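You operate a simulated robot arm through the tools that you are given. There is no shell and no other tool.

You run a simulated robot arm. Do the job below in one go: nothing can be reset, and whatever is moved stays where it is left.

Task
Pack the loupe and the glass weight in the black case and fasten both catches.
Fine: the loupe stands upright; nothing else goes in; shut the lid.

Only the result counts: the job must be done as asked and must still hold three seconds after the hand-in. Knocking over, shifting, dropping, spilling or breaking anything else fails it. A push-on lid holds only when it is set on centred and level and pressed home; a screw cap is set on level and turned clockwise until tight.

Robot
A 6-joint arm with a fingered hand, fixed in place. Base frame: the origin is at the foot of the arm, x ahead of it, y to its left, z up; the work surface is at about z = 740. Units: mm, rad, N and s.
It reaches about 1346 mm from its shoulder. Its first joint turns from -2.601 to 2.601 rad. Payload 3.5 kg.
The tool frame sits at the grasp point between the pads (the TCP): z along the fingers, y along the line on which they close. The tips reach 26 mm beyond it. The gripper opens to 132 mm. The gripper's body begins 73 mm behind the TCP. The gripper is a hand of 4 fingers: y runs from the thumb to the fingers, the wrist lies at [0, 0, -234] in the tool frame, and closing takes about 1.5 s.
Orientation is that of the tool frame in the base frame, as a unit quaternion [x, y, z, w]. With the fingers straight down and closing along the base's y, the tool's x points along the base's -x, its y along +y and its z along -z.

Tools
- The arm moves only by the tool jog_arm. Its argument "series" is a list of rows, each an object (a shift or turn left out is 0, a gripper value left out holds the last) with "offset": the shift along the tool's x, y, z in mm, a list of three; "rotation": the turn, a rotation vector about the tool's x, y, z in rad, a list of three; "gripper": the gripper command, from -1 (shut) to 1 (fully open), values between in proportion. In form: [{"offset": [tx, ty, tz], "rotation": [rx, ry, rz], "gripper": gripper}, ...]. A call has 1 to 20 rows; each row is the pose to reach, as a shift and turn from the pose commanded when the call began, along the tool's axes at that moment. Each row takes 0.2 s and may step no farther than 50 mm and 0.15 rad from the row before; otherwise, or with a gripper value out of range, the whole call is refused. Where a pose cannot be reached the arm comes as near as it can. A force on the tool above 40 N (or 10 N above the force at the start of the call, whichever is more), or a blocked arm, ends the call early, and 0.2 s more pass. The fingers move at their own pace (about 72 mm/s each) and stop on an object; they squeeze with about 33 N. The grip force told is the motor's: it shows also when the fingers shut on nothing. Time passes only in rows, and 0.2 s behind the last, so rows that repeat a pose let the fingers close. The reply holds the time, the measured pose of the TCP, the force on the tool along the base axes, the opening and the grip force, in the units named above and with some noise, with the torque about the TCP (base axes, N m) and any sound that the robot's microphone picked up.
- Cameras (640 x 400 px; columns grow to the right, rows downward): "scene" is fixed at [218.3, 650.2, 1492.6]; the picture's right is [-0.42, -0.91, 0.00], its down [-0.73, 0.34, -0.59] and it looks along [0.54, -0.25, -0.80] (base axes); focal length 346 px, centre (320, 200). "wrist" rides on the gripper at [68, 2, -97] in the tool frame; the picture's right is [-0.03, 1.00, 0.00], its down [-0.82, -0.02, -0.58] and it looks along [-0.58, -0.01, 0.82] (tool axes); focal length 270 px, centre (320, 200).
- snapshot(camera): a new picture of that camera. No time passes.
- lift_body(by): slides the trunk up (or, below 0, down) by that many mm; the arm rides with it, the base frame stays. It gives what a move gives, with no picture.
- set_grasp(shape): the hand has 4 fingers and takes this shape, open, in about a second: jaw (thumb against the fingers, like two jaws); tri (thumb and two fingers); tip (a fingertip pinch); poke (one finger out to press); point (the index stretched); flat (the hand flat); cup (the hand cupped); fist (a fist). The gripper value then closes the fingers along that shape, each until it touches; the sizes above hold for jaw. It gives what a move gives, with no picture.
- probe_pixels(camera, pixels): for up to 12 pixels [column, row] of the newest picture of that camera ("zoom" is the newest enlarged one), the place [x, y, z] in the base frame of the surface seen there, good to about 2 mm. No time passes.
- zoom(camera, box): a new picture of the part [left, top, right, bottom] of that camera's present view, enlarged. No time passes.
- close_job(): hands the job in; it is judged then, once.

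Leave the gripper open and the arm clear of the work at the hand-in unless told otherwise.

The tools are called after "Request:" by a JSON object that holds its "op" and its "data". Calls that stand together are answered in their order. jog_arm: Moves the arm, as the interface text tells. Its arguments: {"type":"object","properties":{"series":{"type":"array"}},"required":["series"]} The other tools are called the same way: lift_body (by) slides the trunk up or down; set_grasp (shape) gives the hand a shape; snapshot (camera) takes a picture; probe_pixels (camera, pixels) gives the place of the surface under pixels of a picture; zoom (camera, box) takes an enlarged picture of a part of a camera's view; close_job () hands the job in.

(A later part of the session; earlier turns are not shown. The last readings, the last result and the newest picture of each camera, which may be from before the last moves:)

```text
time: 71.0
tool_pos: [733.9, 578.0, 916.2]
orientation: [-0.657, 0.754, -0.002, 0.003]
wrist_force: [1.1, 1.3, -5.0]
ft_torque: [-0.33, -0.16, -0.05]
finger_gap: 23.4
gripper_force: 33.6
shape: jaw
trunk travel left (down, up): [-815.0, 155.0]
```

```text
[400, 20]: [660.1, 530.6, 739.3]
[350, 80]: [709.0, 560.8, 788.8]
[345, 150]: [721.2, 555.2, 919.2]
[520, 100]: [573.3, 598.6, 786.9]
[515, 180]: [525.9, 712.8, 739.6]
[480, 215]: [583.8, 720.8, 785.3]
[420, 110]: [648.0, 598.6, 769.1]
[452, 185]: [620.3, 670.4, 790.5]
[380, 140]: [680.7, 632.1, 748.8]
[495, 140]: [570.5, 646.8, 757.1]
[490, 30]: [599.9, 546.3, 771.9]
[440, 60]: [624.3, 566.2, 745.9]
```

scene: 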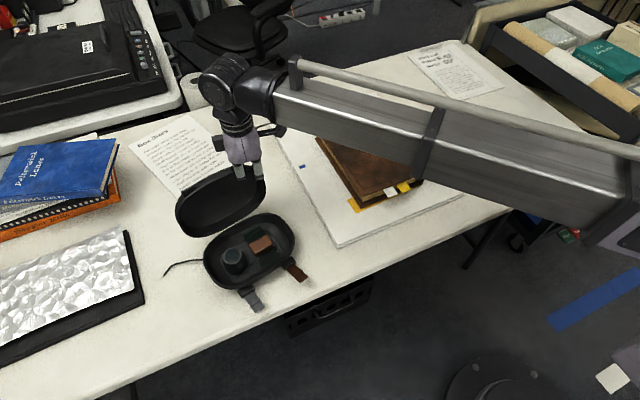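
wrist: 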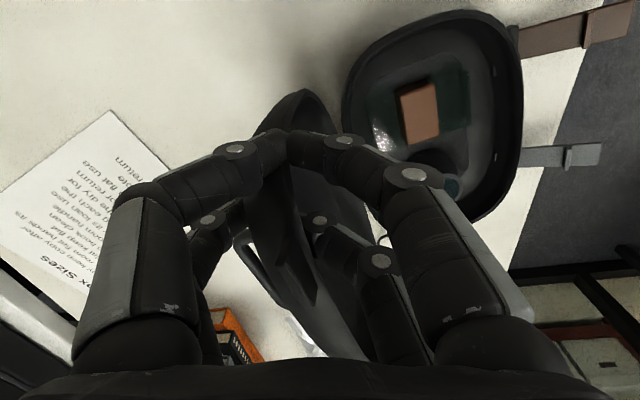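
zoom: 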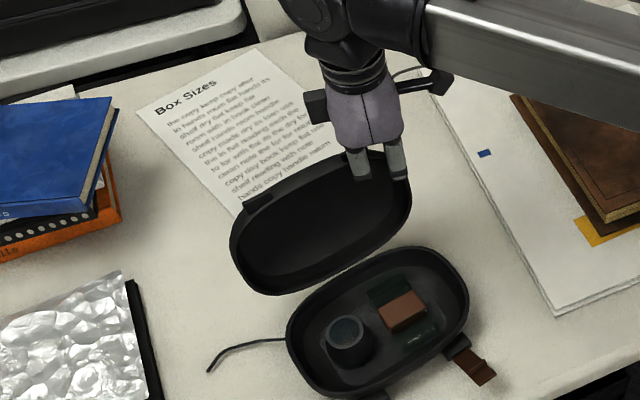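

The base rim reads level at z 785–789 and the loupe's top is still at z≈792, so everything is flat and upright. Before I release the lid I want its angle, the hinge line, and how close the base is to the table edge.

Request:
{"op": "probe_pixels", "data": {"camera": "zoom", "pixels": [[234, 250], [262, 290], [300, 293], [385, 225], [408, 190], [330, 165], [260, 200], [375, 158], [320, 230], [400, 215], [280, 195], [345, 268]]}}

Request:
{"op": "probe_pixels", "data": {"camera": "scene", "pixels": [[300, 288], [330, 272], [240, 322], [265, 305], [258, 306], [250, 296], [305, 275], [292, 266], [200, 340], [222, 290], [285, 265], [245, 290]]}}

Request:
{"op": "zoom", "data": {"camera": "wrist", "box": [330, 0, 640, 240]}}

```text
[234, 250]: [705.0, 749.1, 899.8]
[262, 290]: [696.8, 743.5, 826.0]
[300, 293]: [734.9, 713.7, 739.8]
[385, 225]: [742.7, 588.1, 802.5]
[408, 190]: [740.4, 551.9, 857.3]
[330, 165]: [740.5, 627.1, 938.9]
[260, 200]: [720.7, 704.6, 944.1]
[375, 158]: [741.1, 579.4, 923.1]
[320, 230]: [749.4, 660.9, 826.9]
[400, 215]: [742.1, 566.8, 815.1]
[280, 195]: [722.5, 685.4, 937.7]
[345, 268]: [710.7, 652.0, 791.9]
```

```text
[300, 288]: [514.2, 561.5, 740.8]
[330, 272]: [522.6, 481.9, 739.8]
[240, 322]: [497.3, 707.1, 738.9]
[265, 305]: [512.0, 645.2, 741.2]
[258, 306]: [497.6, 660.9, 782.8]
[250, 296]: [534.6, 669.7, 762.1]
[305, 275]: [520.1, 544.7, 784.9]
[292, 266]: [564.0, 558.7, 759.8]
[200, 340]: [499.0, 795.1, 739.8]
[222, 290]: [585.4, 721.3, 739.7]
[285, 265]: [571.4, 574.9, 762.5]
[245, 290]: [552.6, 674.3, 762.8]
```

```text
1.67 times, centred on (485, 120) of wrist
```

zoom: 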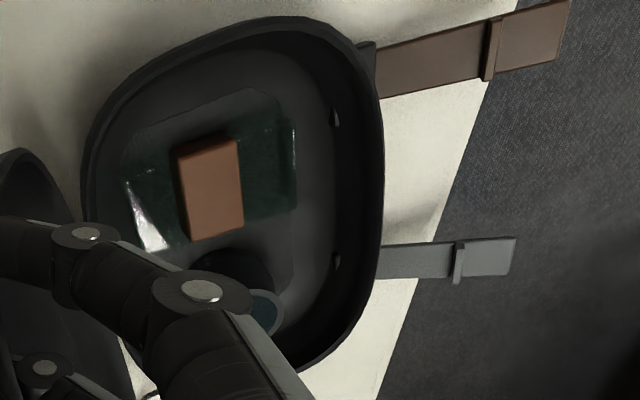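

The base is level, about 60 mm from the table edge, and the lid stands vertical over the hinge, so once released it should lean back to its open stop. I'll open the fingers fully and watch what it does.

Request:
{"op": "jog_arm", "data": {"series": [{"offset": [0, 0, 0], "gripper": 1}]}}

Request:
{"op": "snapshot", "data": {"camera": "wrist"}}

Request:
{"op": "jog_arm", "data": {"series": [{"offset": [0, 0, 0], "gripper": 1}, {"offset": [0, 0, 0]}, {"offset": [0, 0, 0]}]}}

Request:
{"op": "snapshot", "data": {"camera": "wrist"}}

Request:
{"op": "zoom", "data": {"camera": "scene", "box": [150, 120, 320, 320]}}

```text
time: 71.4
tool_pos: [733.4, 580.1, 917.3]
orientation: [-0.658, 0.753, -0.002, 0.004]
wrist_force: [-0.6, -0.5, -0.4]
ft_torque: [-0.01, -0.02, -0.02]
finger_gap: 132.0
gripper_force: 0.0
shape: jaw
trunk travel left (down, up): [-815.0, 155.0]
```

```text
taken
```

wrist: 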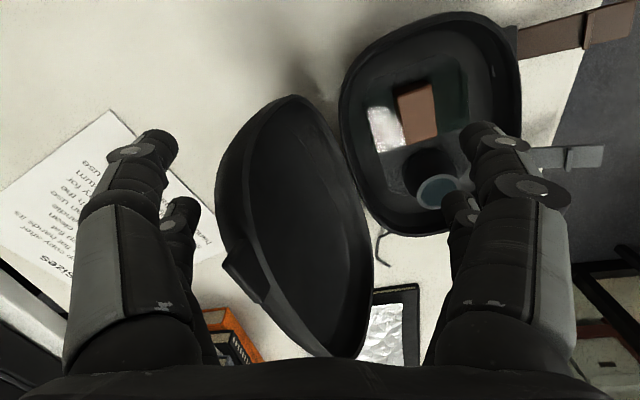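

```text
time: 72.2
tool_pos: [732.7, 579.6, 917.3]
orientation: [-0.657, 0.754, -0.002, 0.004]
wrist_force: [0.0, 0.1, 0.2]
ft_torque: [0.0, 0.0, -0.01]
finger_gap: 131.8
gripper_force: 0.0
shape: jaw
trunk travel left (down, up): [-815.0, 155.0]
```

```text
taken
```

wrist: 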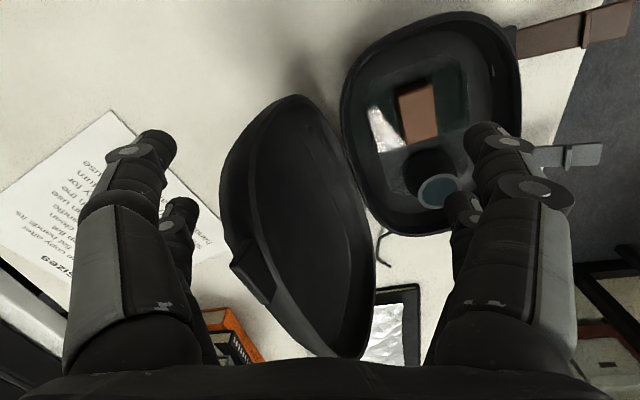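

```text
2.00 times, centred on (235, 220) of scene
```

zoom: 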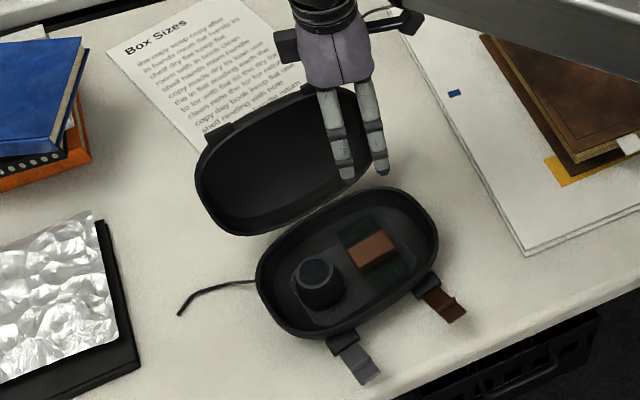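

The lid leaned back to its stop without disturbing anything, and the loupe still stands. I'll raise the hand out and survey the case at its new place.

Request:
{"op": "lift_body", "data": {"by": 110}}

Request:
{"op": "jog_arm", "data": {"series": [{"offset": [-35, 10, 0], "gripper": 1}, {"offset": [-60, 25, 0]}, {"offset": [-60, 25, 0]}]}}

Request:
{"op": "snapshot", "data": {"camera": "wrist"}}

Request:
{"op": "snapshot", "data": {"camera": "scene"}}

```text
time: 73.6
tool_pos: [733.8, 579.5, 1025.5]
orientation: [-0.657, 0.753, -0.002, 0.004]
wrist_force: [-0.4, -0.7, 0.2]
ft_torque: [0.0, 0.0, 0.02]
finger_gap: 132.0
gripper_force: 0.1
shape: jaw
trunk travel left (down, up): [-925.0, 45.0]
```

```text
time: 74.4
tool_pos: [718.8, 643.2, 1026.7]
orientation: [-0.657, 0.754, -0.003, 0.003]
wrist_force: [0.3, -0.2, -0.3]
ft_torque: [0.01, 0.0, 0.05]
finger_gap: 132.0
gripper_force: 0.1
shape: jaw
trunk travel left (down, up): [-925.0, 45.0]
```

```text
taken
```

wrist: 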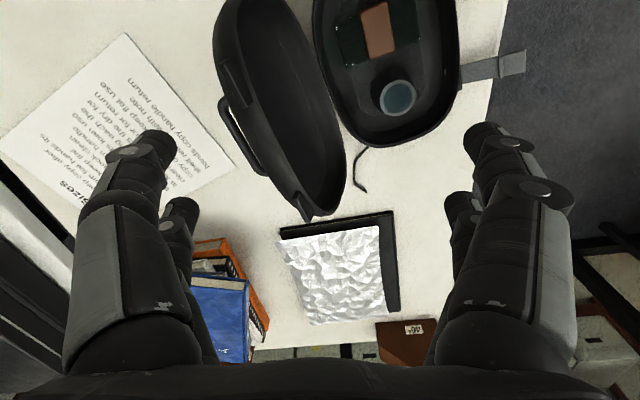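

```text
taken
```

scene: 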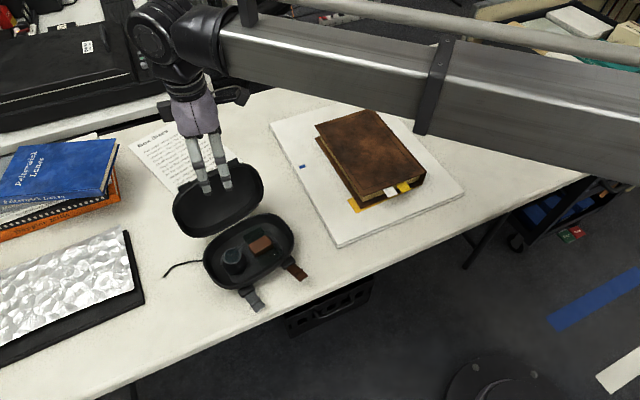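

Now I'll swing the hand back to a square orientation in front of the case for a straight-on view from the wrist camera.

Request:
{"op": "jog_arm", "data": {"series": [{"offset": [1.5, 10, 0], "rotation": [0, 0, 0.12], "gripper": 1}, {"offset": [3, 20, 0], "rotation": [0, 0, 0.24]}, {"offset": [5, 30, 0], "rotation": [0, 0, 0.36]}, {"offset": [6, 40, 0], "rotation": [0, 0, 0.48]}, {"offset": [8, 50, 0], "rotation": [0, 0, 0.6]}, {"offset": [10, 60, 0], "rotation": [0, 0, 0.72]}, {"offset": [11, 70, 0], "rotation": [0, 0, 0.84]}, {"offset": [13, 80, 0], "rotation": [0, 0, 0.96]}, {"offset": [15, 90, 0], "rotation": [0, 0, 1.08]}, {"offset": [16, 100, 0], "rotation": [0, 0, 1.2]}, {"offset": [18, 110, 0], "rotation": [0, 0, 1.32]}, {"offset": [19, 117, 0], "rotation": [0, 0, 1.435]}, {"offset": [19, 117, 0], "rotation": [0, 0, 1.435]}]}}

Request:
{"op": "snapshot", "data": {"camera": "wrist"}}

Request:
{"op": "zoom", "data": {"camera": "wrist", "box": [200, 30, 440, 290]}}

```text
time: 77.2
tool_pos: [600.6, 639.9, 1027.2]
orientation: [0.001, 1.0, 0.0, 0.004]
wrist_force: [0.1, -1.7, 0.5]
ft_torque: [0.0, 0.02, 0.03]
finger_gap: 132.1
gripper_force: 0.0
shape: jaw
trunk travel left (down, up): [-925.0, 45.0]
```

```text
taken
```

wrist: 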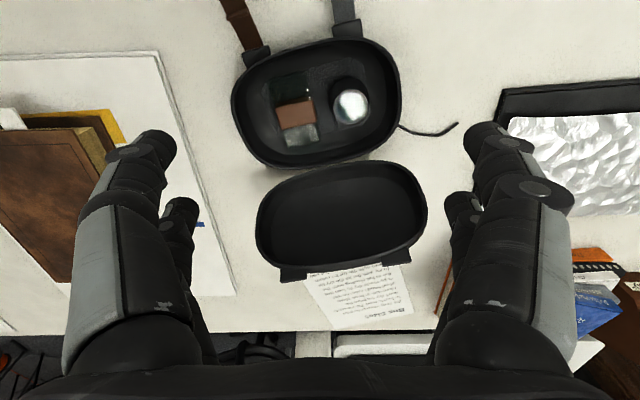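

```text
1.54 times, centred on (320, 160) of wrist
```

zoom: 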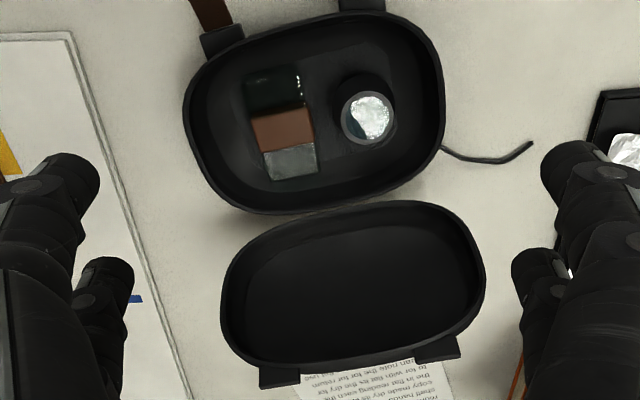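

Both items sit well in the base after the slide. I'll probe the base rim, latches, lid, keepers and contents at the new pose.

Request:
{"op": "probe_pixels", "data": {"camera": "zoom", "pixels": [[185, 130], [443, 95], [215, 70], [400, 22], [300, 22], [250, 208], [400, 180], [320, 205], [203, 45], [243, 35], [338, 8], [385, 6]]}}

Request:
{"op": "probe_pixels", "data": {"camera": "zoom", "pixels": [[226, 295], [482, 265], [260, 345], [460, 325], [350, 355], [350, 207], [280, 378], [438, 350], [350, 280], [260, 240], [450, 215], [370, 110]]}}

Request:
{"op": "probe_pixels", "data": {"camera": "zoom", "pixels": [[342, 115], [394, 115], [368, 90], [368, 142], [250, 120], [310, 108], [262, 152], [316, 143], [280, 130], [220, 150], [420, 110], [330, 170]]}}

```text
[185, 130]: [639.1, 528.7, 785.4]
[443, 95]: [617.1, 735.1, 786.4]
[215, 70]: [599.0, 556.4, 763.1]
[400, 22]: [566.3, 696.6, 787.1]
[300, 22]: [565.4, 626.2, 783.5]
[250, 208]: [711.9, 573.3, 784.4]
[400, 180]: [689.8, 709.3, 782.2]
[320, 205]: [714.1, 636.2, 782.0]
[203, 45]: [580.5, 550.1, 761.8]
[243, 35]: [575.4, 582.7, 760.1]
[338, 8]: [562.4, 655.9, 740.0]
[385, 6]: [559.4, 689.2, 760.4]
```

```text
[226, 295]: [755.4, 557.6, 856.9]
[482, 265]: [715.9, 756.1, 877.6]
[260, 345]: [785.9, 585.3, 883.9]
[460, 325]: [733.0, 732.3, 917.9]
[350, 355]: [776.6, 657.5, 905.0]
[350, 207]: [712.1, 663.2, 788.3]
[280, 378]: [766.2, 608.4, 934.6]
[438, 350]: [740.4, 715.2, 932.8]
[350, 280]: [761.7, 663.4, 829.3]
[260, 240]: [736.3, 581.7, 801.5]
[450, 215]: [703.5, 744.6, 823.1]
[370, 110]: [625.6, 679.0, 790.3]
```

```text
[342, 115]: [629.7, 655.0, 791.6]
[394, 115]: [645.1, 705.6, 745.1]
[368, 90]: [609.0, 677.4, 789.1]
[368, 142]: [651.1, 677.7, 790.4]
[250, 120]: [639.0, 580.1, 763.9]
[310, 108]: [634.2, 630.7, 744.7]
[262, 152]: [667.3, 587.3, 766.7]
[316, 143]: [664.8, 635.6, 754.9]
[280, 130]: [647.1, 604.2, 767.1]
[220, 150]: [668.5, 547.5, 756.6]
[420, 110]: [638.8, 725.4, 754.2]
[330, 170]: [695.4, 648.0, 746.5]
```

The case now sits turned about −0.19 rad with its base centre near (636, 632), and its contents stand as placed. Before choosing how to bring the lid down, I want to know whether the arm can pitch the hand. I'll try a small pitch here in free space.

Request:
{"op": "jog_arm", "data": {"series": [{"offset": [0, 0, 0], "rotation": [0, -0.12, 0], "gripper": 1}, {"offset": [0, 0, 0], "rotation": [0, -0.24, 0]}, {"offset": [0, 0, 0], "rotation": [0, -0.36, 0]}, {"offset": [0, 0, 0], "rotation": [0, -0.36, 0]}]}}

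```text
time: 78.2
tool_pos: [598.6, 639.5, 1040.7]
orientation: [0.0, 0.983, 0.0, 0.184]
wrist_force: [0.8, 0.5, -0.1]
ft_torque: [0.02, -0.04, -0.01]
finger_gap: 131.5
gripper_force: 0.1
shape: jaw
out of reach, approached as far as the arm can: row 2, 3, 4
trunk travel left (down, up): [-925.0, 45.0]
```

Pitch works. The TCP simply rises as the hand tilts, since height is set by the trunk alone. I'll undo the pitch, then turn the hand −1.2 rad so that fully open jaws (rigid at their stops) straddle the lid obliquely: thumb behind the −y end beyond the handle, fingers in front of the middle. That leaves little slack for the lid to fall.

Request:
{"op": "jog_arm", "data": {"series": [{"offset": [0, 0, 0], "rotation": [0, 0.12, 0], "gripper": 1}, {"offset": [0, 0, 0], "rotation": [0, 0.24, 0]}, {"offset": [0, 0, 0], "rotation": [0, 0.368, 0]}, {"offset": [0, 0, 0], "rotation": [0, 0.368, 0]}]}}

```text
time: 79.2
tool_pos: [597.8, 639.6, 1026.9]
orientation: [0.0, 1.0, 0.001, -0.001]
wrist_force: [0.6, 0.1, -0.2]
ft_torque: [-0.01, -0.03, 0.0]
finger_gap: 131.7
gripper_force: 0.0
shape: jaw
out of reach, approached as far as the arm can: row 1, 2, 3, 4
trunk travel left (down, up): [-925.0, 45.0]
```

Orientation is straight down again. Now I'll turn and move, still high, over the lid's edge.

Request:
{"op": "jog_arm", "data": {"series": [{"offset": [-14, -2, 0], "rotation": [0, 0, -0.1], "gripper": 1}, {"offset": [-28, -5, 0], "rotation": [0, 0, -0.2]}, {"offset": [-43, -7, 0], "rotation": [0, 0, -0.3]}, {"offset": [-57, -9, 0], "rotation": [0, 0, -0.4]}, {"offset": [-71, -12, 0], "rotation": [0, 0, -0.5]}, {"offset": [-85, -14, 0], "rotation": [0, 0, -0.6]}, {"offset": [-99, -17, 0], "rotation": [0, 0, -0.7]}, {"offset": [-114, -19, 0], "rotation": [0, 0, -0.8]}, {"offset": [-128, -21, 0], "rotation": [0, 0, -0.9]}, {"offset": [-142, -24, 0], "rotation": [0, 0, -1.0]}, {"offset": [-156, -26, 0], "rotation": [0, 0, -1.1]}, {"offset": [-170, -28, 0], "rotation": [0, 0, -1.2]}, {"offset": [-170, -28, 0], "rotation": [0, 0, -1.2]}]}}

Request:
{"op": "snapshot", "data": {"camera": "wrist"}}

```text
time: 82.0
tool_pos: [767.4, 610.6, 1027.4]
orientation: [-0.565, 0.825, 0.0, 0.001]
wrist_force: [-0.7, -0.7, 0.5]
ft_torque: [-0.01, -0.01, -0.06]
finger_gap: 131.9
gripper_force: 0.0
shape: jaw
trunk travel left (down, up): [-925.0, 45.0]
```

```text
taken
```

wrist: 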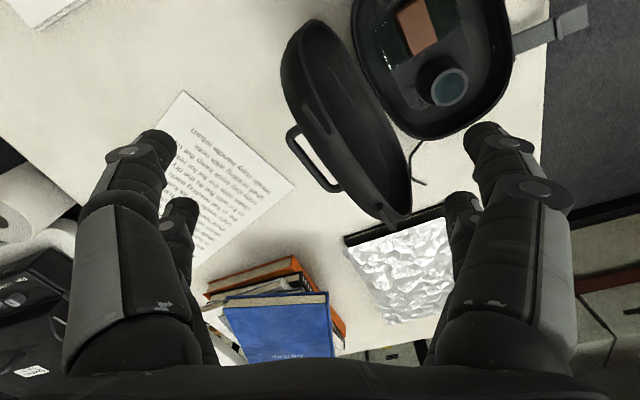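

I can see the lid, handle and hinge line from above. I'll probe them for the exact line and lean.

Request:
{"op": "zoom", "data": {"camera": "wrist", "box": [260, 0, 440, 230]}}

Request:
{"op": "probe_pixels", "data": {"camera": "wrist", "pixels": [[293, 130], [310, 160], [332, 188], [290, 90], [320, 150], [350, 185], [385, 212], [310, 30], [300, 60], [345, 120], [365, 165], [400, 205]]}}

Request:
{"op": "probe_pixels", "data": {"camera": "wrist", "pixels": [[355, 50], [375, 100], [400, 125], [410, 150], [385, 130], [340, 50], [370, 120], [395, 170], [330, 100], [330, 60], [318, 120], [350, 150]]}}

```text
1.74 times, centred on (350, 115) of wrist
```

zoom: 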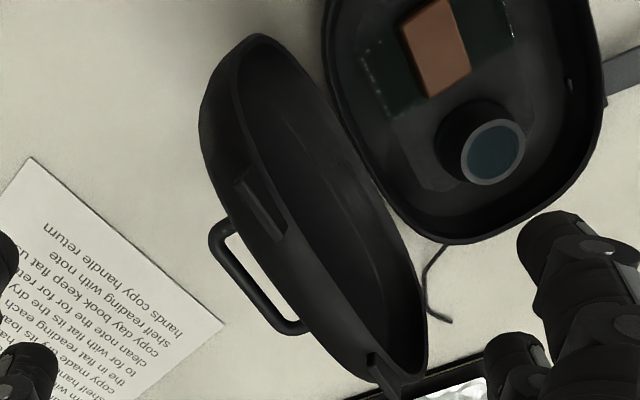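

```text
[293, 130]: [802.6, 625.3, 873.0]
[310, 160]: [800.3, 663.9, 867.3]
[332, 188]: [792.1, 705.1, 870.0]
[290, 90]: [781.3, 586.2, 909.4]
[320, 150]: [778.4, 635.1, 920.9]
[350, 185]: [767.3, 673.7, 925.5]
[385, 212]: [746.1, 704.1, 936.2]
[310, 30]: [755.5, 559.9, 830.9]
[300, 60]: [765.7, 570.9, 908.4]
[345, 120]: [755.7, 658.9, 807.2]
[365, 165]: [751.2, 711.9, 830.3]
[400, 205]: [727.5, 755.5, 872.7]
```

```text
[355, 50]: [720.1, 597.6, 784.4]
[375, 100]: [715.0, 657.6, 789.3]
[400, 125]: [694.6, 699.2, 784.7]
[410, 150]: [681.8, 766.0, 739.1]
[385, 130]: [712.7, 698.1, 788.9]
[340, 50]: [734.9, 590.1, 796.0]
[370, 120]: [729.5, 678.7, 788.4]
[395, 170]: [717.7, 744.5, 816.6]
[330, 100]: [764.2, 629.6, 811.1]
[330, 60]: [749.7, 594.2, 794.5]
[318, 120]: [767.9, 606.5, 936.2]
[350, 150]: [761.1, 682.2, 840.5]
```

The lid's outer face is at n≈135–141 near the top, and the handle spans u −43 to +48. The thumb will be around u −107 to −54, so it clears the handle. I'll lower 80 mm and look.

Request:
{"op": "lift_body", "data": {"by": -80}}

Request:
{"op": "snapshot", "data": {"camera": "wrist"}}

```text
time: 83.2
tool_pos: [767.7, 610.1, 947.3]
orientation: [-0.564, 0.826, 0.0, 0.0]
wrist_force: [-0.7, 0.3, 0.1]
ft_torque: [0.0, 0.02, 0.0]
finger_gap: 132.2
gripper_force: 0.0
shape: jaw
trunk travel left (down, up): [-845.0, 125.0]
```

```text
taken
```

wrist: 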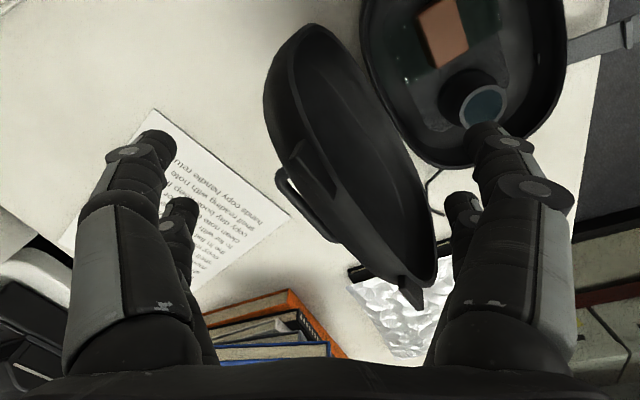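

Clear on both sides. Lowering 40 mm more.

Request:
{"op": "lift_body", "data": {"by": -40}}

Request:
{"op": "snapshot", "data": {"camera": "wrist"}}

```text
time: 84.0
tool_pos: [766.4, 611.7, 906.6]
orientation: [-0.564, 0.826, 0.0, -0.001]
wrist_force: [-0.6, 0.5, 0.4]
ft_torque: [0.0, 0.0, 0.01]
finger_gap: 131.9
gripper_force: 0.0
shape: jaw
trunk travel left (down, up): [-805.0, 165.0]
```

```text
taken
```

wrist: 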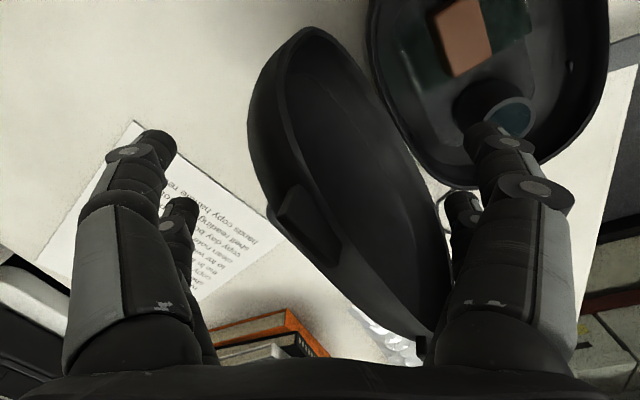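

The lid is straddled obliquely without touching. I'll move straight toward the case front, 30 mm in small steps, to bring the thumb to the lid's back.

Request:
{"op": "jog_arm", "data": {"series": [{"offset": [3.2, 5.1, 0], "gripper": 1}, {"offset": [6.4, 10.2, 0]}, {"offset": [9.5, 15.3, 0]}, {"offset": [12.7, 20.4, 0]}, {"offset": [15.9, 25.4, 0]}, {"offset": [15.9, 25.4, 0]}]}}

Request:
{"op": "snapshot", "data": {"camera": "wrist"}}

```text
time: 85.4
tool_pos: [738.3, 605.6, 906.7]
orientation: [-0.565, 0.825, -0.001, 0.0]
wrist_force: [-0.3, 0.9, -0.4]
ft_torque: [-0.01, 0.03, -0.03]
finger_gap: 131.7
gripper_force: 0.1
shape: jaw
trunk travel left (down, up): [-805.0, 165.0]
```

```text
taken
```

wrist: 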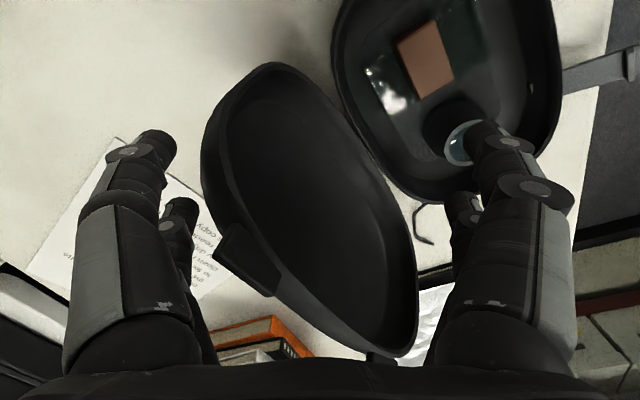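

Not touching yet; the thumb is near the lid's back at (200,150). Another 15 mm.

Request:
{"op": "jog_arm", "data": {"series": [{"offset": [2.1, 3.4, 0], "gripper": 1}, {"offset": [4.2, 6.8, 0]}, {"offset": [6.4, 10.2, 0]}, {"offset": [8, 12.7, 0]}, {"offset": [8, 12.7, 0]}]}}

Request:
{"op": "snapshot", "data": {"camera": "wrist"}}

```text
time: 86.6
tool_pos: [722.3, 603.4, 907.5]
orientation: [-0.564, 0.826, -0.001, 0.0]
wrist_force: [-0.5, 0.5, -1.2]
ft_torque: [0.01, -0.03, -0.02]
finger_gap: 131.8
gripper_force: 0.0
shape: jaw
trunk travel left (down, up): [-805.0, 165.0]
```

```text
taken
```

wrist: 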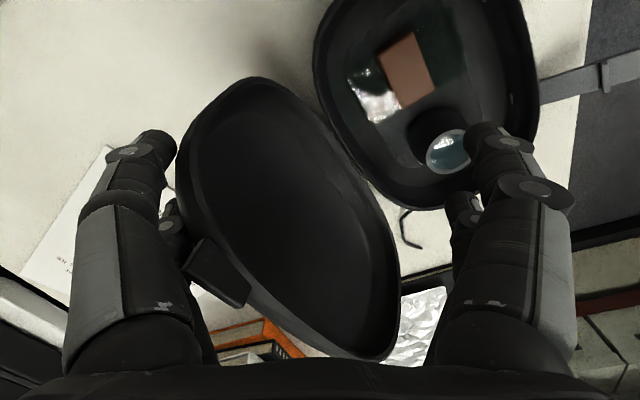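

About at contact. Another 12 mm, watching the force.

Request:
{"op": "jog_arm", "data": {"series": [{"offset": [1.6, 2.5, 0], "gripper": 1}, {"offset": [3.2, 5.1, 0]}, {"offset": [4.8, 7.6, 0]}, {"offset": [6.4, 10.2, 0]}, {"offset": [6.4, 10.2, 0]}]}}

Request:
{"op": "snapshot", "data": {"camera": "wrist"}}

```text
time: 87.8
tool_pos: [711.6, 600.8, 906.7]
orientation: [-0.565, 0.825, 0.0, 0.0]
wrist_force: [1.6, -0.1, 1.4]
ft_torque: [0.01, -0.15, 0.03]
finger_gap: 132.1
gripper_force: 0.0
shape: jaw
trunk travel left (down, up): [-805.0, 165.0]
```

```text
taken
```

wrist: 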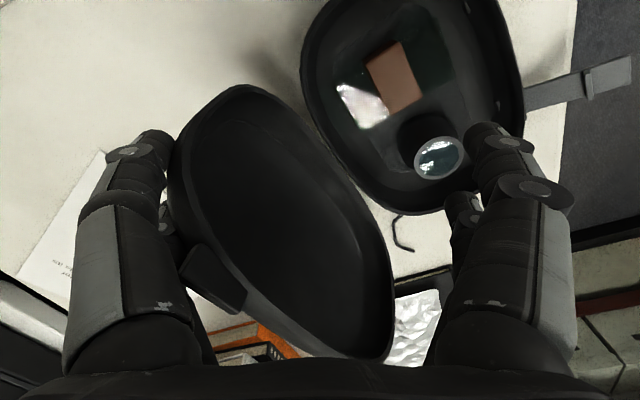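

The thumb now touches lightly (1.6 N). I'll push on 16 mm slowly.

Request:
{"op": "jog_arm", "data": {"series": [{"offset": [2.1, 3.4, 0], "gripper": 1}, {"offset": [4.2, 6.8, 0]}, {"offset": [6.4, 10.2, 0]}, {"offset": [8.5, 13.6, 0]}, {"offset": [8.5, 13.6, 0]}]}}

Request:
{"op": "snapshot", "data": {"camera": "wrist"}}

Request:
{"op": "zoom", "data": {"camera": "scene", "box": [150, 120, 320, 320]}}

```text
time: 89.0
tool_pos: [697.0, 598.5, 906.8]
orientation: [-0.564, 0.826, 0.0, 0.0]
wrist_force: [0.7, -0.6, 0.3]
ft_torque: [-0.01, -0.1, -0.04]
finger_gap: 131.9
gripper_force: 0.0
shape: jaw
trunk travel left (down, up): [-805.0, 165.0]
```

```text
taken
```

wrist: 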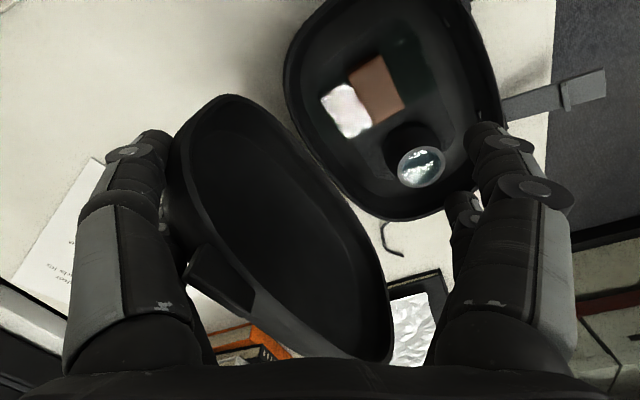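

```text
2.00 times, centred on (235, 220) of scene
```

zoom: 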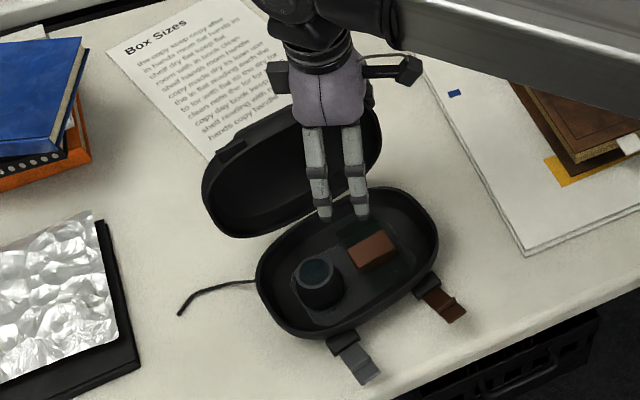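

The lid swings with the thumb, the base is still, and the fingers are wide open, so it's working. Another 16 mm.

Request:
{"op": "jog_arm", "data": {"series": [{"offset": [2.1, 3.4, 0], "gripper": 1}, {"offset": [4.2, 6.8, 0]}, {"offset": [6.4, 10.2, 0]}, {"offset": [8.5, 13.6, 0]}, {"offset": [8.5, 13.6, 0]}]}}

Request:
{"op": "snapshot", "data": {"camera": "wrist"}}

```text
time: 90.2
tool_pos: [679.5, 595.5, 907.3]
orientation: [-0.564, 0.826, 0.0, -0.001]
wrist_force: [0.1, 0.0, -0.4]
ft_torque: [-0.02, -0.11, 0.0]
finger_gap: 132.4
gripper_force: 0.0
shape: jaw
trunk travel left (down, up): [-805.0, 165.0]
```

```text
taken
```

wrist: 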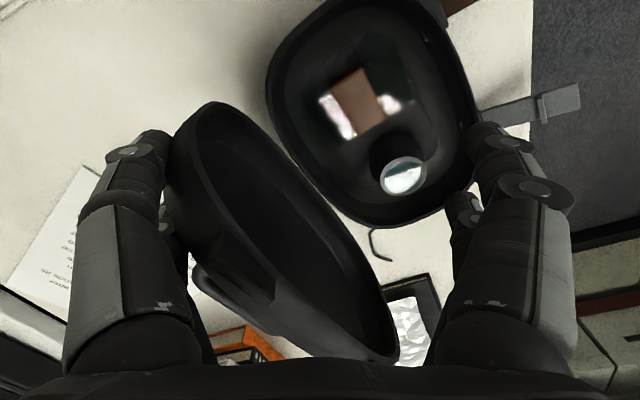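

The lid is near vertical. Before it tips, I'll lower the hand 20 mm so the front fingers catch its edge well above their tips.

Request:
{"op": "lift_body", "data": {"by": -20}}

Request:
{"op": "jog_arm", "data": {"series": [{"offset": [2.1, 3.4, 0], "gripper": 1}, {"offset": [4.2, 6.8, 0]}, {"offset": [5.3, 8.5, 0]}, {"offset": [5.3, 8.5, 0]}]}}

Request:
{"op": "snapshot", "data": {"camera": "wrist"}}

```text
time: 90.9
tool_pos: [680.4, 594.8, 886.6]
orientation: [-0.565, 0.825, 0.0, 0.0]
wrist_force: [0.4, -1.7, 0.4]
ft_torque: [-0.06, -0.04, -0.09]
finger_gap: 131.8
gripper_force: 0.0
shape: jaw
trunk travel left (down, up): [-785.0, 185.0]
```

```text
time: 91.9
tool_pos: [669.2, 593.0, 887.4]
orientation: [-0.564, 0.826, 0.0, 0.001]
wrist_force: [0.1, -1.8, 0.1]
ft_torque: [-0.06, -0.09, -0.12]
finger_gap: 132.1
gripper_force: 0.0
shape: jaw
trunk travel left (down, up): [-785.0, 185.0]
```

```text
taken
```

wrist: 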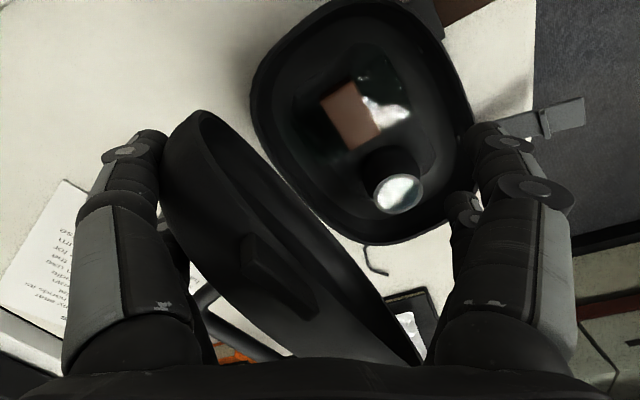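

The lid is just past vertical, with small forces (1.8 N). Continuing 12 mm.

Request:
{"op": "jog_arm", "data": {"series": [{"offset": [1.6, 2.5, 0], "gripper": 1}, {"offset": [3.2, 5.1, 0]}, {"offset": [4.8, 7.6, 0]}, {"offset": [6.4, 10.2, 0]}, {"offset": [6.4, 10.2, 0]}]}}

Request:
{"op": "snapshot", "data": {"camera": "wrist"}}

Request:
{"op": "zoom", "data": {"camera": "scene", "box": [150, 120, 320, 320]}}

```text
time: 93.1
tool_pos: [657.6, 591.3, 886.2]
orientation: [-0.565, 0.825, 0.0, 0.001]
wrist_force: [-1.5, 0.1, -0.5]
ft_torque: [0.01, -0.01, 0.03]
finger_gap: 132.1
gripper_force: 0.0
shape: jaw
trunk travel left (down, up): [-785.0, 185.0]
```

```text
taken
```

wrist: 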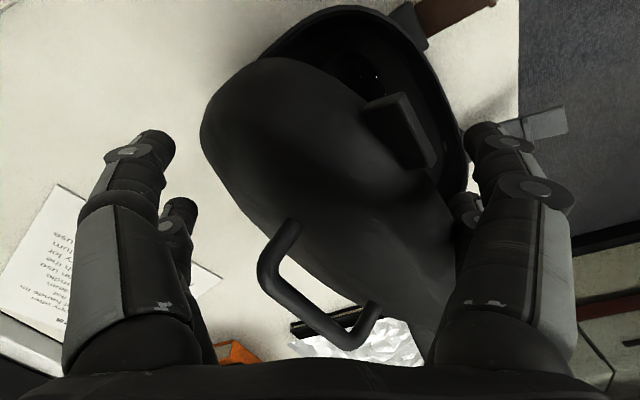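

```text
2.00 times, centred on (235, 220) of scene
```

zoom: 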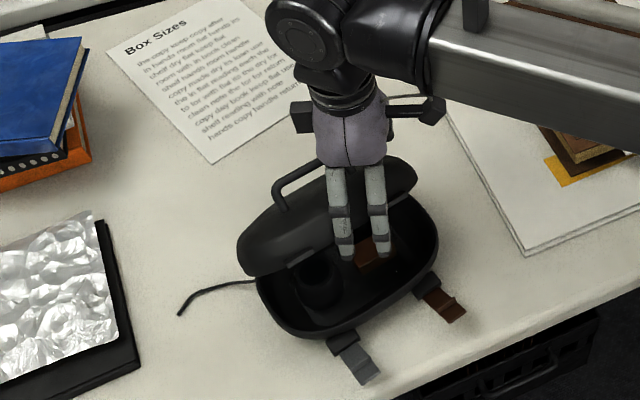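

The lid tipped over and was caught softly by the front fingers at about 45°; the base and its contents did not move. Now I'll lower it gradually. First I'll pitch the hand so the front fingers hang lower than the thumb, while moving forward 12 mm.

Request:
{"op": "jog_arm", "data": {"series": [{"offset": [1.6, 2.5, 0], "rotation": [0.06, -0.037, 0], "gripper": 1}, {"offset": [3.2, 5.1, 0], "rotation": [0.13, -0.08, 0]}, {"offset": [4.8, 7.6, 0], "rotation": [0.19, -0.12, 0]}, {"offset": [6.4, 10.2, 0], "rotation": [0.255, -0.159, 0]}, {"offset": [6.4, 10.2, 0], "rotation": [0.255, -0.159, 0]}]}}

Request:
{"op": "snapshot", "data": {"camera": "wrist"}}

Request:
{"op": "zoom", "data": {"camera": "scene", "box": [150, 120, 320, 320]}}

```text
time: 94.3
tool_pos: [645.4, 589.0, 897.2]
orientation: [-0.558, 0.816, -0.061, 0.138]
wrist_force: [-1.1, 0.2, -0.7]
ft_torque: [-0.01, 0.03, 0.06]
finger_gap: 132.0
gripper_force: 0.1
shape: jaw
out of reach, approached as far as the arm can: row 3, 4, 5
trunk travel left (down, up): [-785.0, 185.0]
```

```text
taken
```

wrist: 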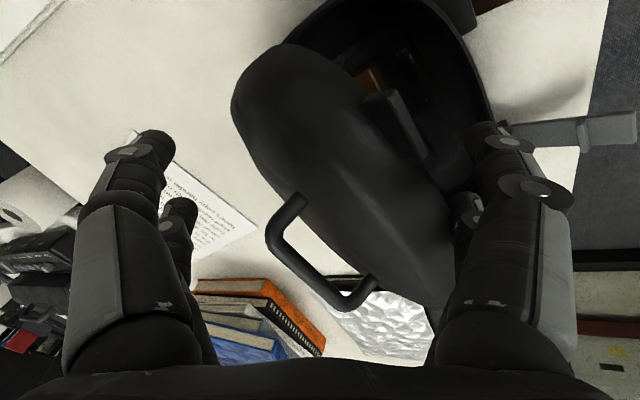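

```text
2.00 times, centred on (235, 220) of scene
```

zoom: 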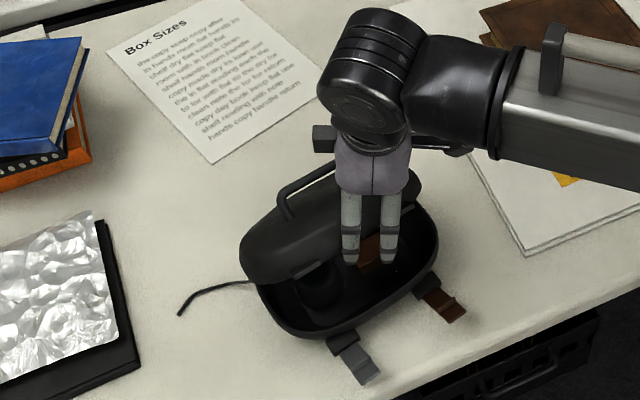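

Still caught at about 40°, everything calm. I'll lower the trunk 20 mm, then move forward another 14 mm.

Request:
{"op": "lift_body", "data": {"by": -20}}

Request:
{"op": "snapshot", "data": {"camera": "wrist"}}

Request:
{"op": "probe_pixels", "data": {"camera": "wrist", "pixels": [[390, 100], [420, 150], [380, 95], [360, 60], [300, 60], [290, 200], [480, 135], [470, 205], [340, 130], [165, 145], [190, 205], [330, 220]]}}

```text
time: 95.0
tool_pos: [646.3, 588.1, 876.0]
orientation: [-0.558, 0.816, -0.06, 0.137]
wrist_force: [-0.9, 0.1, 1.4]
ft_torque: [0.03, 0.05, 0.03]
finger_gap: 131.9
gripper_force: 0.1
shape: jaw
trunk travel left (down, up): [-765.0, 205.0]
```

```text
taken
```

wrist: 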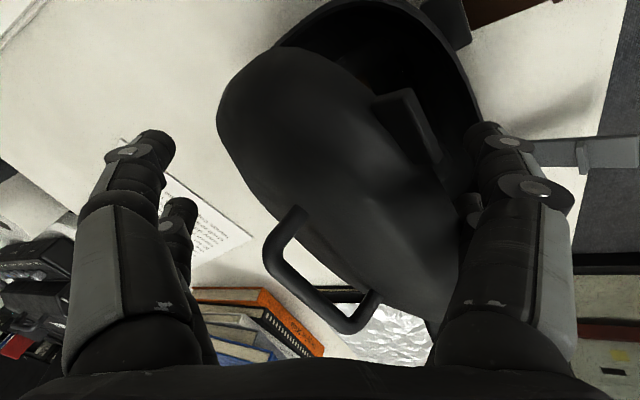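

```text
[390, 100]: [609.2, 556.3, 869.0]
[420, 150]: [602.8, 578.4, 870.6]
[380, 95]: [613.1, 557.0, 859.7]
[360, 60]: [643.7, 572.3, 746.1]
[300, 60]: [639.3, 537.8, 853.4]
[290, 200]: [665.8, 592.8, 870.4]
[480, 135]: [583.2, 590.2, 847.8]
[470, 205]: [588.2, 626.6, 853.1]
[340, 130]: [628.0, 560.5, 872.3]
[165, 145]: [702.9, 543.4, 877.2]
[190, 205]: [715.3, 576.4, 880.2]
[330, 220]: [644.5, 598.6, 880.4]
```

The lid is at about 35° and the fingertips are just ahead of its edge. I'll move forward 10 mm horizontally, with offsets corrected for the pitch, then lower 15 mm.

Request:
{"op": "jog_arm", "data": {"series": [{"offset": [1.3, 2.0, -0.7], "gripper": 1}, {"offset": [2.5, 4.1, -1.5]}, {"offset": [3.8, 6.1, -2.2]}, {"offset": [5.1, 8.1, -3.0]}, {"offset": [5.1, 8.1, -3.0]}]}}

Request:
{"op": "lift_body", "data": {"by": -15}}

Request:
{"op": "snapshot", "data": {"camera": "wrist"}}

Request:
{"op": "zoom", "data": {"camera": "scene", "box": [150, 120, 320, 320]}}

```text
time: 96.2
tool_pos: [635.1, 586.2, 877.1]
orientation: [-0.557, 0.817, -0.06, 0.136]
wrist_force: [0.4, 0.3, -1.2]
ft_torque: [-0.01, -0.02, 0.02]
finger_gap: 132.1
gripper_force: 0.1
shape: jaw
trunk travel left (down, up): [-765.0, 205.0]
```

```text
time: 96.8
tool_pos: [636.1, 586.6, 862.4]
orientation: [-0.558, 0.816, -0.06, 0.136]
wrist_force: [-3.1, 1.3, -1.2]
ft_torque: [-0.02, 0.01, 0.11]
finger_gap: 132.0
gripper_force: 0.0
shape: jaw
trunk travel left (down, up): [-750.0, 220.0]
```

```text
taken
```

wrist: 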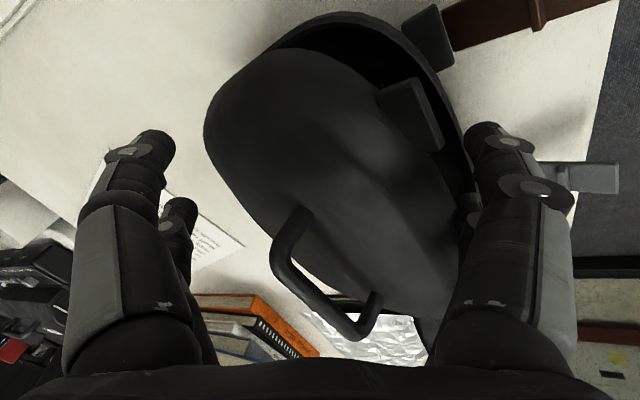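

```text
2.00 times, centred on (235, 220) of scene
```

zoom: 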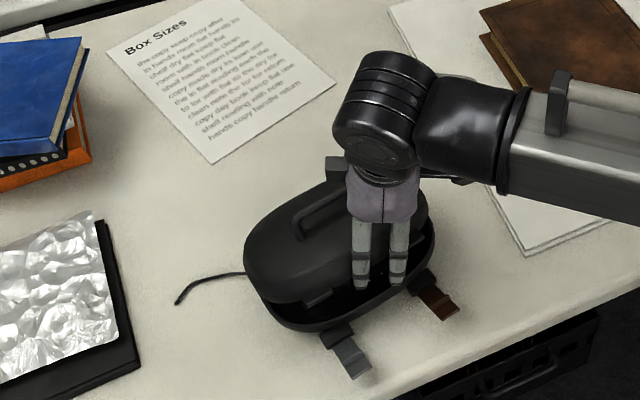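

The lid is at about 25° now. I'll continue with 7 mm forward and 10 mm down.

Request:
{"op": "jog_arm", "data": {"series": [{"offset": [0.9, 1.4, -0.5], "gripper": 1}, {"offset": [1.8, 2.8, -1.0]}, {"offset": [2.7, 4.2, -1.5]}, {"offset": [3.6, 5.7, -2.1]}, {"offset": [3.6, 5.7, -2.1]}]}}

Request:
{"op": "lift_body", "data": {"by": -10}}

Request:
{"op": "snapshot", "data": {"camera": "wrist"}}

Request:
{"op": "zoom", "data": {"camera": "scene", "box": [150, 120, 320, 320]}}

```text
time: 98.0
tool_pos: [631.3, 585.4, 862.1]
orientation: [-0.558, 0.816, -0.061, 0.136]
wrist_force: [-0.3, 0.6, 0.7]
ft_torque: [-0.03, 0.01, 0.0]
finger_gap: 132.1
gripper_force: 0.1
shape: jaw
trunk travel left (down, up): [-750.0, 220.0]
```

```text
time: 98.6
tool_pos: [629.5, 585.0, 852.6]
orientation: [-0.558, 0.816, -0.06, 0.138]
wrist_force: [0.0, 0.7, 0.3]
ft_torque: [0.03, -0.02, -0.02]
finger_gap: 132.1
gripper_force: 0.1
shape: jaw
trunk travel left (down, up): [-740.0, 230.0]
```

```text
taken
```

wrist: 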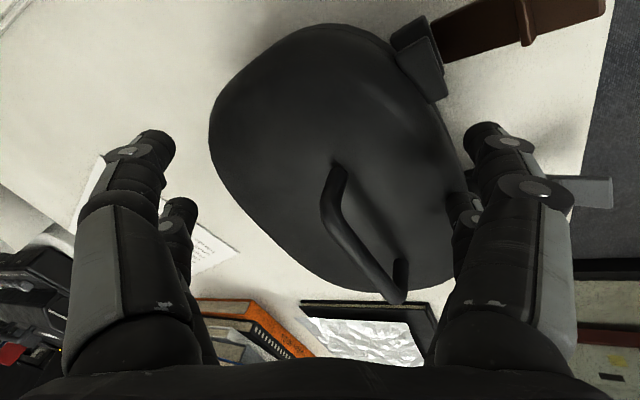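

```text
2.00 times, centred on (235, 220) of scene
```

zoom: 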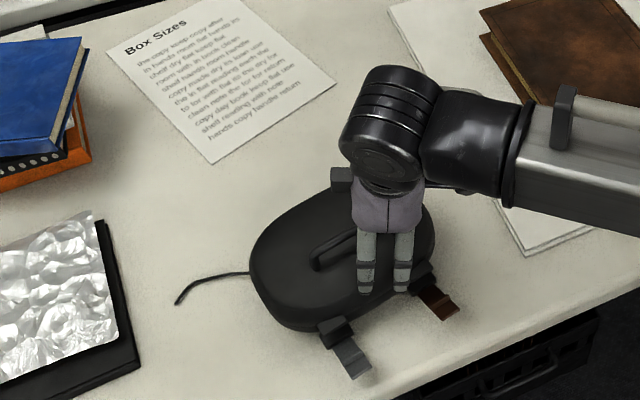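

The lid has settled shut, with its keepers over the latch blocks and no force on the hand. I'll lift straight up 110 mm and then level the hand.

Request:
{"op": "lift_body", "data": {"by": 110}}

Request:
{"op": "jog_arm", "data": {"series": [{"offset": [0, 0, 0], "rotation": [-0.085, 0.053, 0], "gripper": 1}, {"offset": [0, 0, 0], "rotation": [-0.17, 0.106, 0]}, {"offset": [0, 0, 0], "rotation": [-0.255, 0.159, 0]}, {"offset": [0, 0, 0], "rotation": [-0.255, 0.159, 0]}]}}

Request:
{"op": "snapshot", "data": {"camera": "wrist"}}

Request:
{"op": "snapshot", "data": {"camera": "scene"}}

```text
time: 100.0
tool_pos: [630.1, 585.7, 962.0]
orientation: [-0.558, 0.816, -0.06, 0.137]
wrist_force: [0.2, 0.2, -0.1]
ft_torque: [-0.02, 0.0, 0.02]
finger_gap: 131.9
gripper_force: 0.0
shape: jaw
trunk travel left (down, up): [-850.0, 120.0]
```

```text
time: 101.0
tool_pos: [629.1, 585.6, 952.2]
orientation: [-0.564, 0.826, 0.001, -0.001]
wrist_force: [-0.3, -0.2, -0.3]
ft_torque: [0.04, -0.04, 0.02]
finger_gap: 132.0
gripper_force: 0.1
shape: jaw
out of reach, approached as far as the arm can: row 1, 2, 3, 4
trunk travel left (down, up): [-850.0, 120.0]
```

```text
taken
```

wrist: 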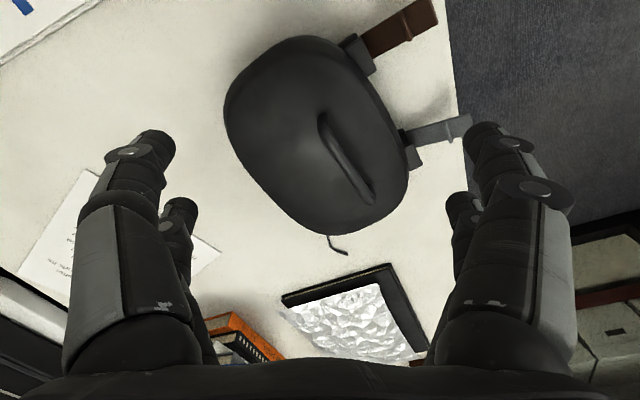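

```text
taken
```

scene: 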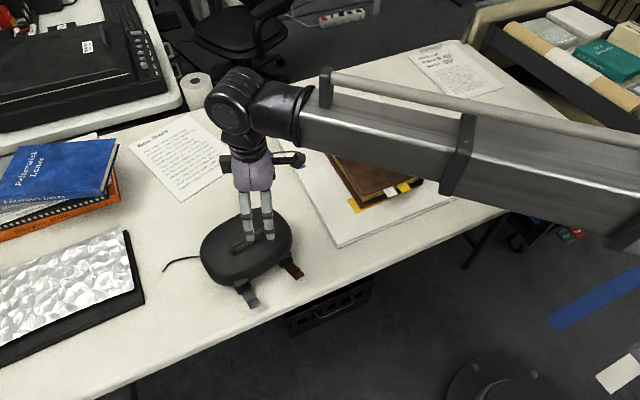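

The case is shut. Next come the catches: two tongues stick out at the front. I'll swing the hand back and square it in front of the case, to study the latches from the wrist camera.

Request:
{"op": "jog_arm", "data": {"series": [{"offset": [2, 13, 0], "rotation": [0, 0, 0.1], "gripper": 1}, {"offset": [4, 27, 0], "rotation": [0, 0, 0.2]}, {"offset": [6, 40, 0], "rotation": [0, 0, 0.3]}, {"offset": [8, 54, 0], "rotation": [0, 0, 0.4]}, {"offset": [10, 67, 0], "rotation": [0, 0, 0.5]}, {"offset": [12, 80, 0], "rotation": [0, 0, 0.6]}, {"offset": [15, 94, 0], "rotation": [0, 0, 0.7]}, {"offset": [17, 107, 0], "rotation": [0, 0, 0.8]}, {"offset": [19, 121, 0], "rotation": [0, 0, 0.9]}, {"offset": [21, 134, 0], "rotation": [0, 0, 1.0]}, {"offset": [23, 148, 0], "rotation": [0, 0, 1.1]}, {"offset": [25, 161, 0], "rotation": [0, 0, 1.2]}, {"offset": [25, 161, 0], "rotation": [0, 0, 1.2]}]}}

Request:
{"op": "snapshot", "data": {"camera": "wrist"}}

Request:
{"op": "zoom", "data": {"camera": "wrist", "box": [180, 60, 460, 240]}}

Request:
{"op": "zoom", "data": {"camera": "scene", "box": [180, 190, 320, 320]}}

```text
time: 103.8
tool_pos: [471.9, 620.4, 953.1]
orientation: [0.001, 1.0, 0.0, 0.0]
wrist_force: [0.6, 0.0, 0.6]
ft_torque: [0.01, 0.0, 0.02]
finger_gap: 131.9
gripper_force: 0.0
shape: jaw
trunk travel left (down, up): [-850.0, 120.0]
```

```text
taken
```

wrist: 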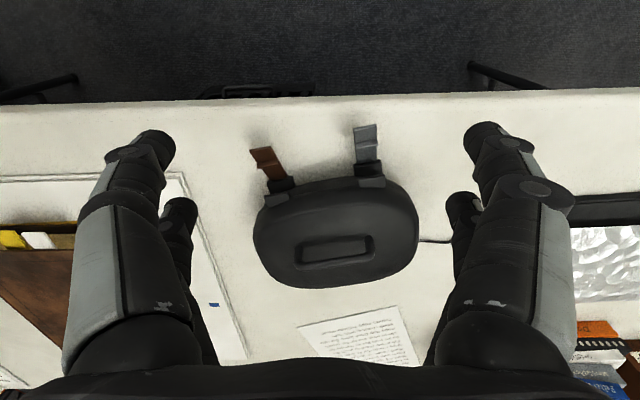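

```text
2.22 times, centred on (320, 150) of wrist
```

zoom: 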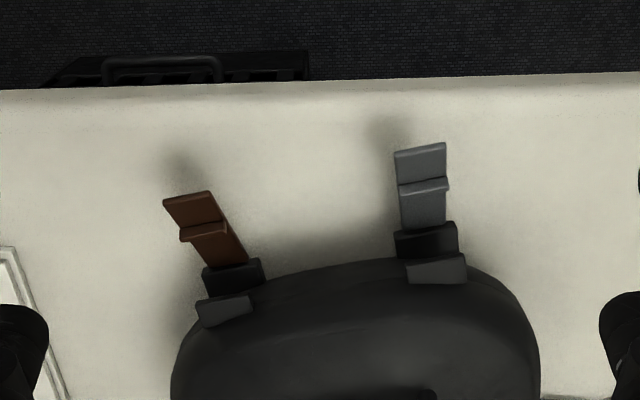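

```text
3.08 times, centred on (250, 255) of scene
```

zoom: 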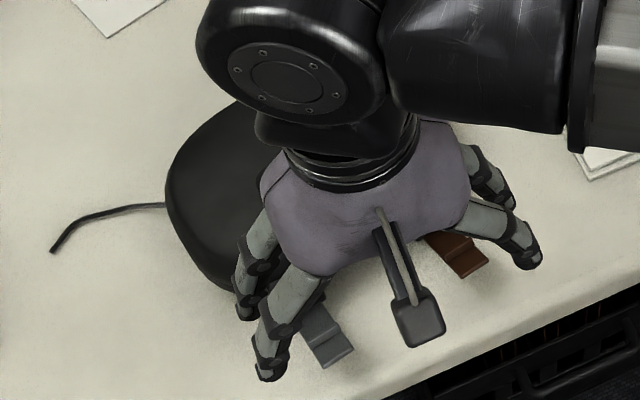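

Both latches are clear now: each has a hinge block on the base, a tongue sticking out and up with a cross ridge, and a keeper on the lid above. I'll probe all the parts.

Request:
{"op": "zoom", "data": {"camera": "wrist", "box": [235, 135, 315, 225]}}

Request:
{"op": "probe_pixels", "data": {"camera": "zoom", "pixels": [[150, 60], [320, 60], [320, 200], [150, 200], [250, 100], [300, 300], [200, 150], [260, 170], [330, 230], [280, 240], [380, 260], [240, 330]]}}

```text
4.44 times, centred on (275, 180) of wrist
```

zoom: 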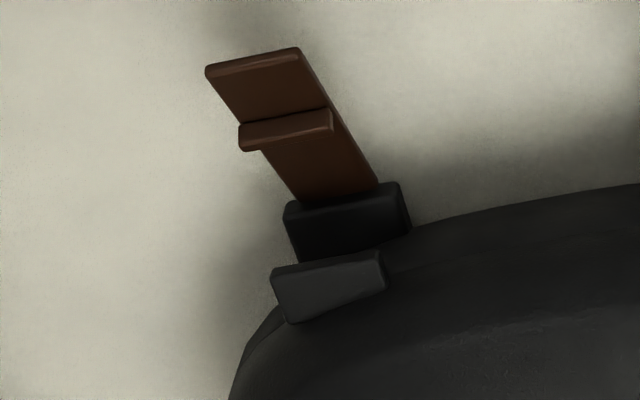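

```text
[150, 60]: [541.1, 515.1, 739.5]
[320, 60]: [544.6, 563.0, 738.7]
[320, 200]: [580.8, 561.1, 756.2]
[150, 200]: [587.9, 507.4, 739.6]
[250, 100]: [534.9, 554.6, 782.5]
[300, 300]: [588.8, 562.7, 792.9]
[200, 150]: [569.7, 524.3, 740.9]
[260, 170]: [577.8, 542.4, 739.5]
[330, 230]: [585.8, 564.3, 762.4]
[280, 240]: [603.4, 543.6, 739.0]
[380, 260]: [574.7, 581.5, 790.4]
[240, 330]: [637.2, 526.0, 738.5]
```

Request:
{"op": "probe_pixels", "data": {"camera": "zoom", "pixels": [[215, 72], [295, 55], [250, 85], [245, 138], [325, 120], [285, 128], [290, 185], [350, 165], [315, 165], [365, 180], [300, 195], [285, 145]]}}

Request:
{"op": "zoom", "data": {"camera": "wrist", "box": [335, 110, 415, 200]}}

Request:
{"op": "probe_pixels", "data": {"camera": "zoom", "pixels": [[250, 60], [340, 50], [295, 75], [255, 130], [345, 118], [300, 125], [270, 190], [340, 185], [300, 170], [300, 240], [280, 275], [370, 270]]}}

```text
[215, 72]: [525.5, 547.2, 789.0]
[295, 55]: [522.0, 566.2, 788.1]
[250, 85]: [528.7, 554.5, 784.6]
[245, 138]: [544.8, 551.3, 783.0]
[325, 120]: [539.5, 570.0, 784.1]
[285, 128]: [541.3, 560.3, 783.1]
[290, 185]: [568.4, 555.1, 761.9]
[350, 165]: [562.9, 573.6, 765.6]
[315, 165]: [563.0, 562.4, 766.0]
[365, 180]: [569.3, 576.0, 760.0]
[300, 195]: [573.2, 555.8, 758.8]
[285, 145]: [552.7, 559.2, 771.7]
```

```text
4.44 times, centred on (375, 155) of wrist
```

zoom: 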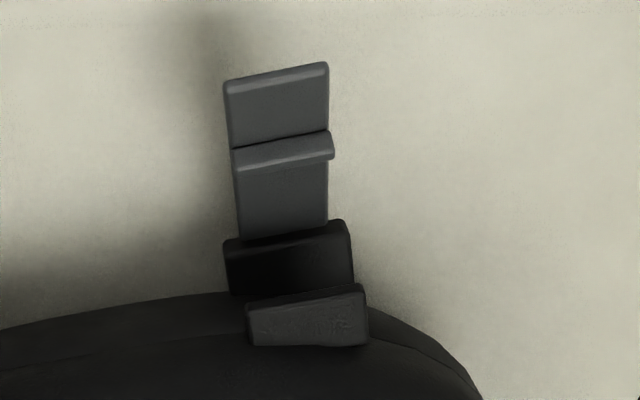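

```text
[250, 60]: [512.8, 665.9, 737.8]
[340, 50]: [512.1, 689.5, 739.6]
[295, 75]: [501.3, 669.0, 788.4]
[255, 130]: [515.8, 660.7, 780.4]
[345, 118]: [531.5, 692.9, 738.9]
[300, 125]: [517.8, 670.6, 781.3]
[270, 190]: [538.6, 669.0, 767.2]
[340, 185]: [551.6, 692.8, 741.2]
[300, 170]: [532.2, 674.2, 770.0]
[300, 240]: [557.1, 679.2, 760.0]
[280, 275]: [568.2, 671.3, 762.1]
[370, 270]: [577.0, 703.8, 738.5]
```

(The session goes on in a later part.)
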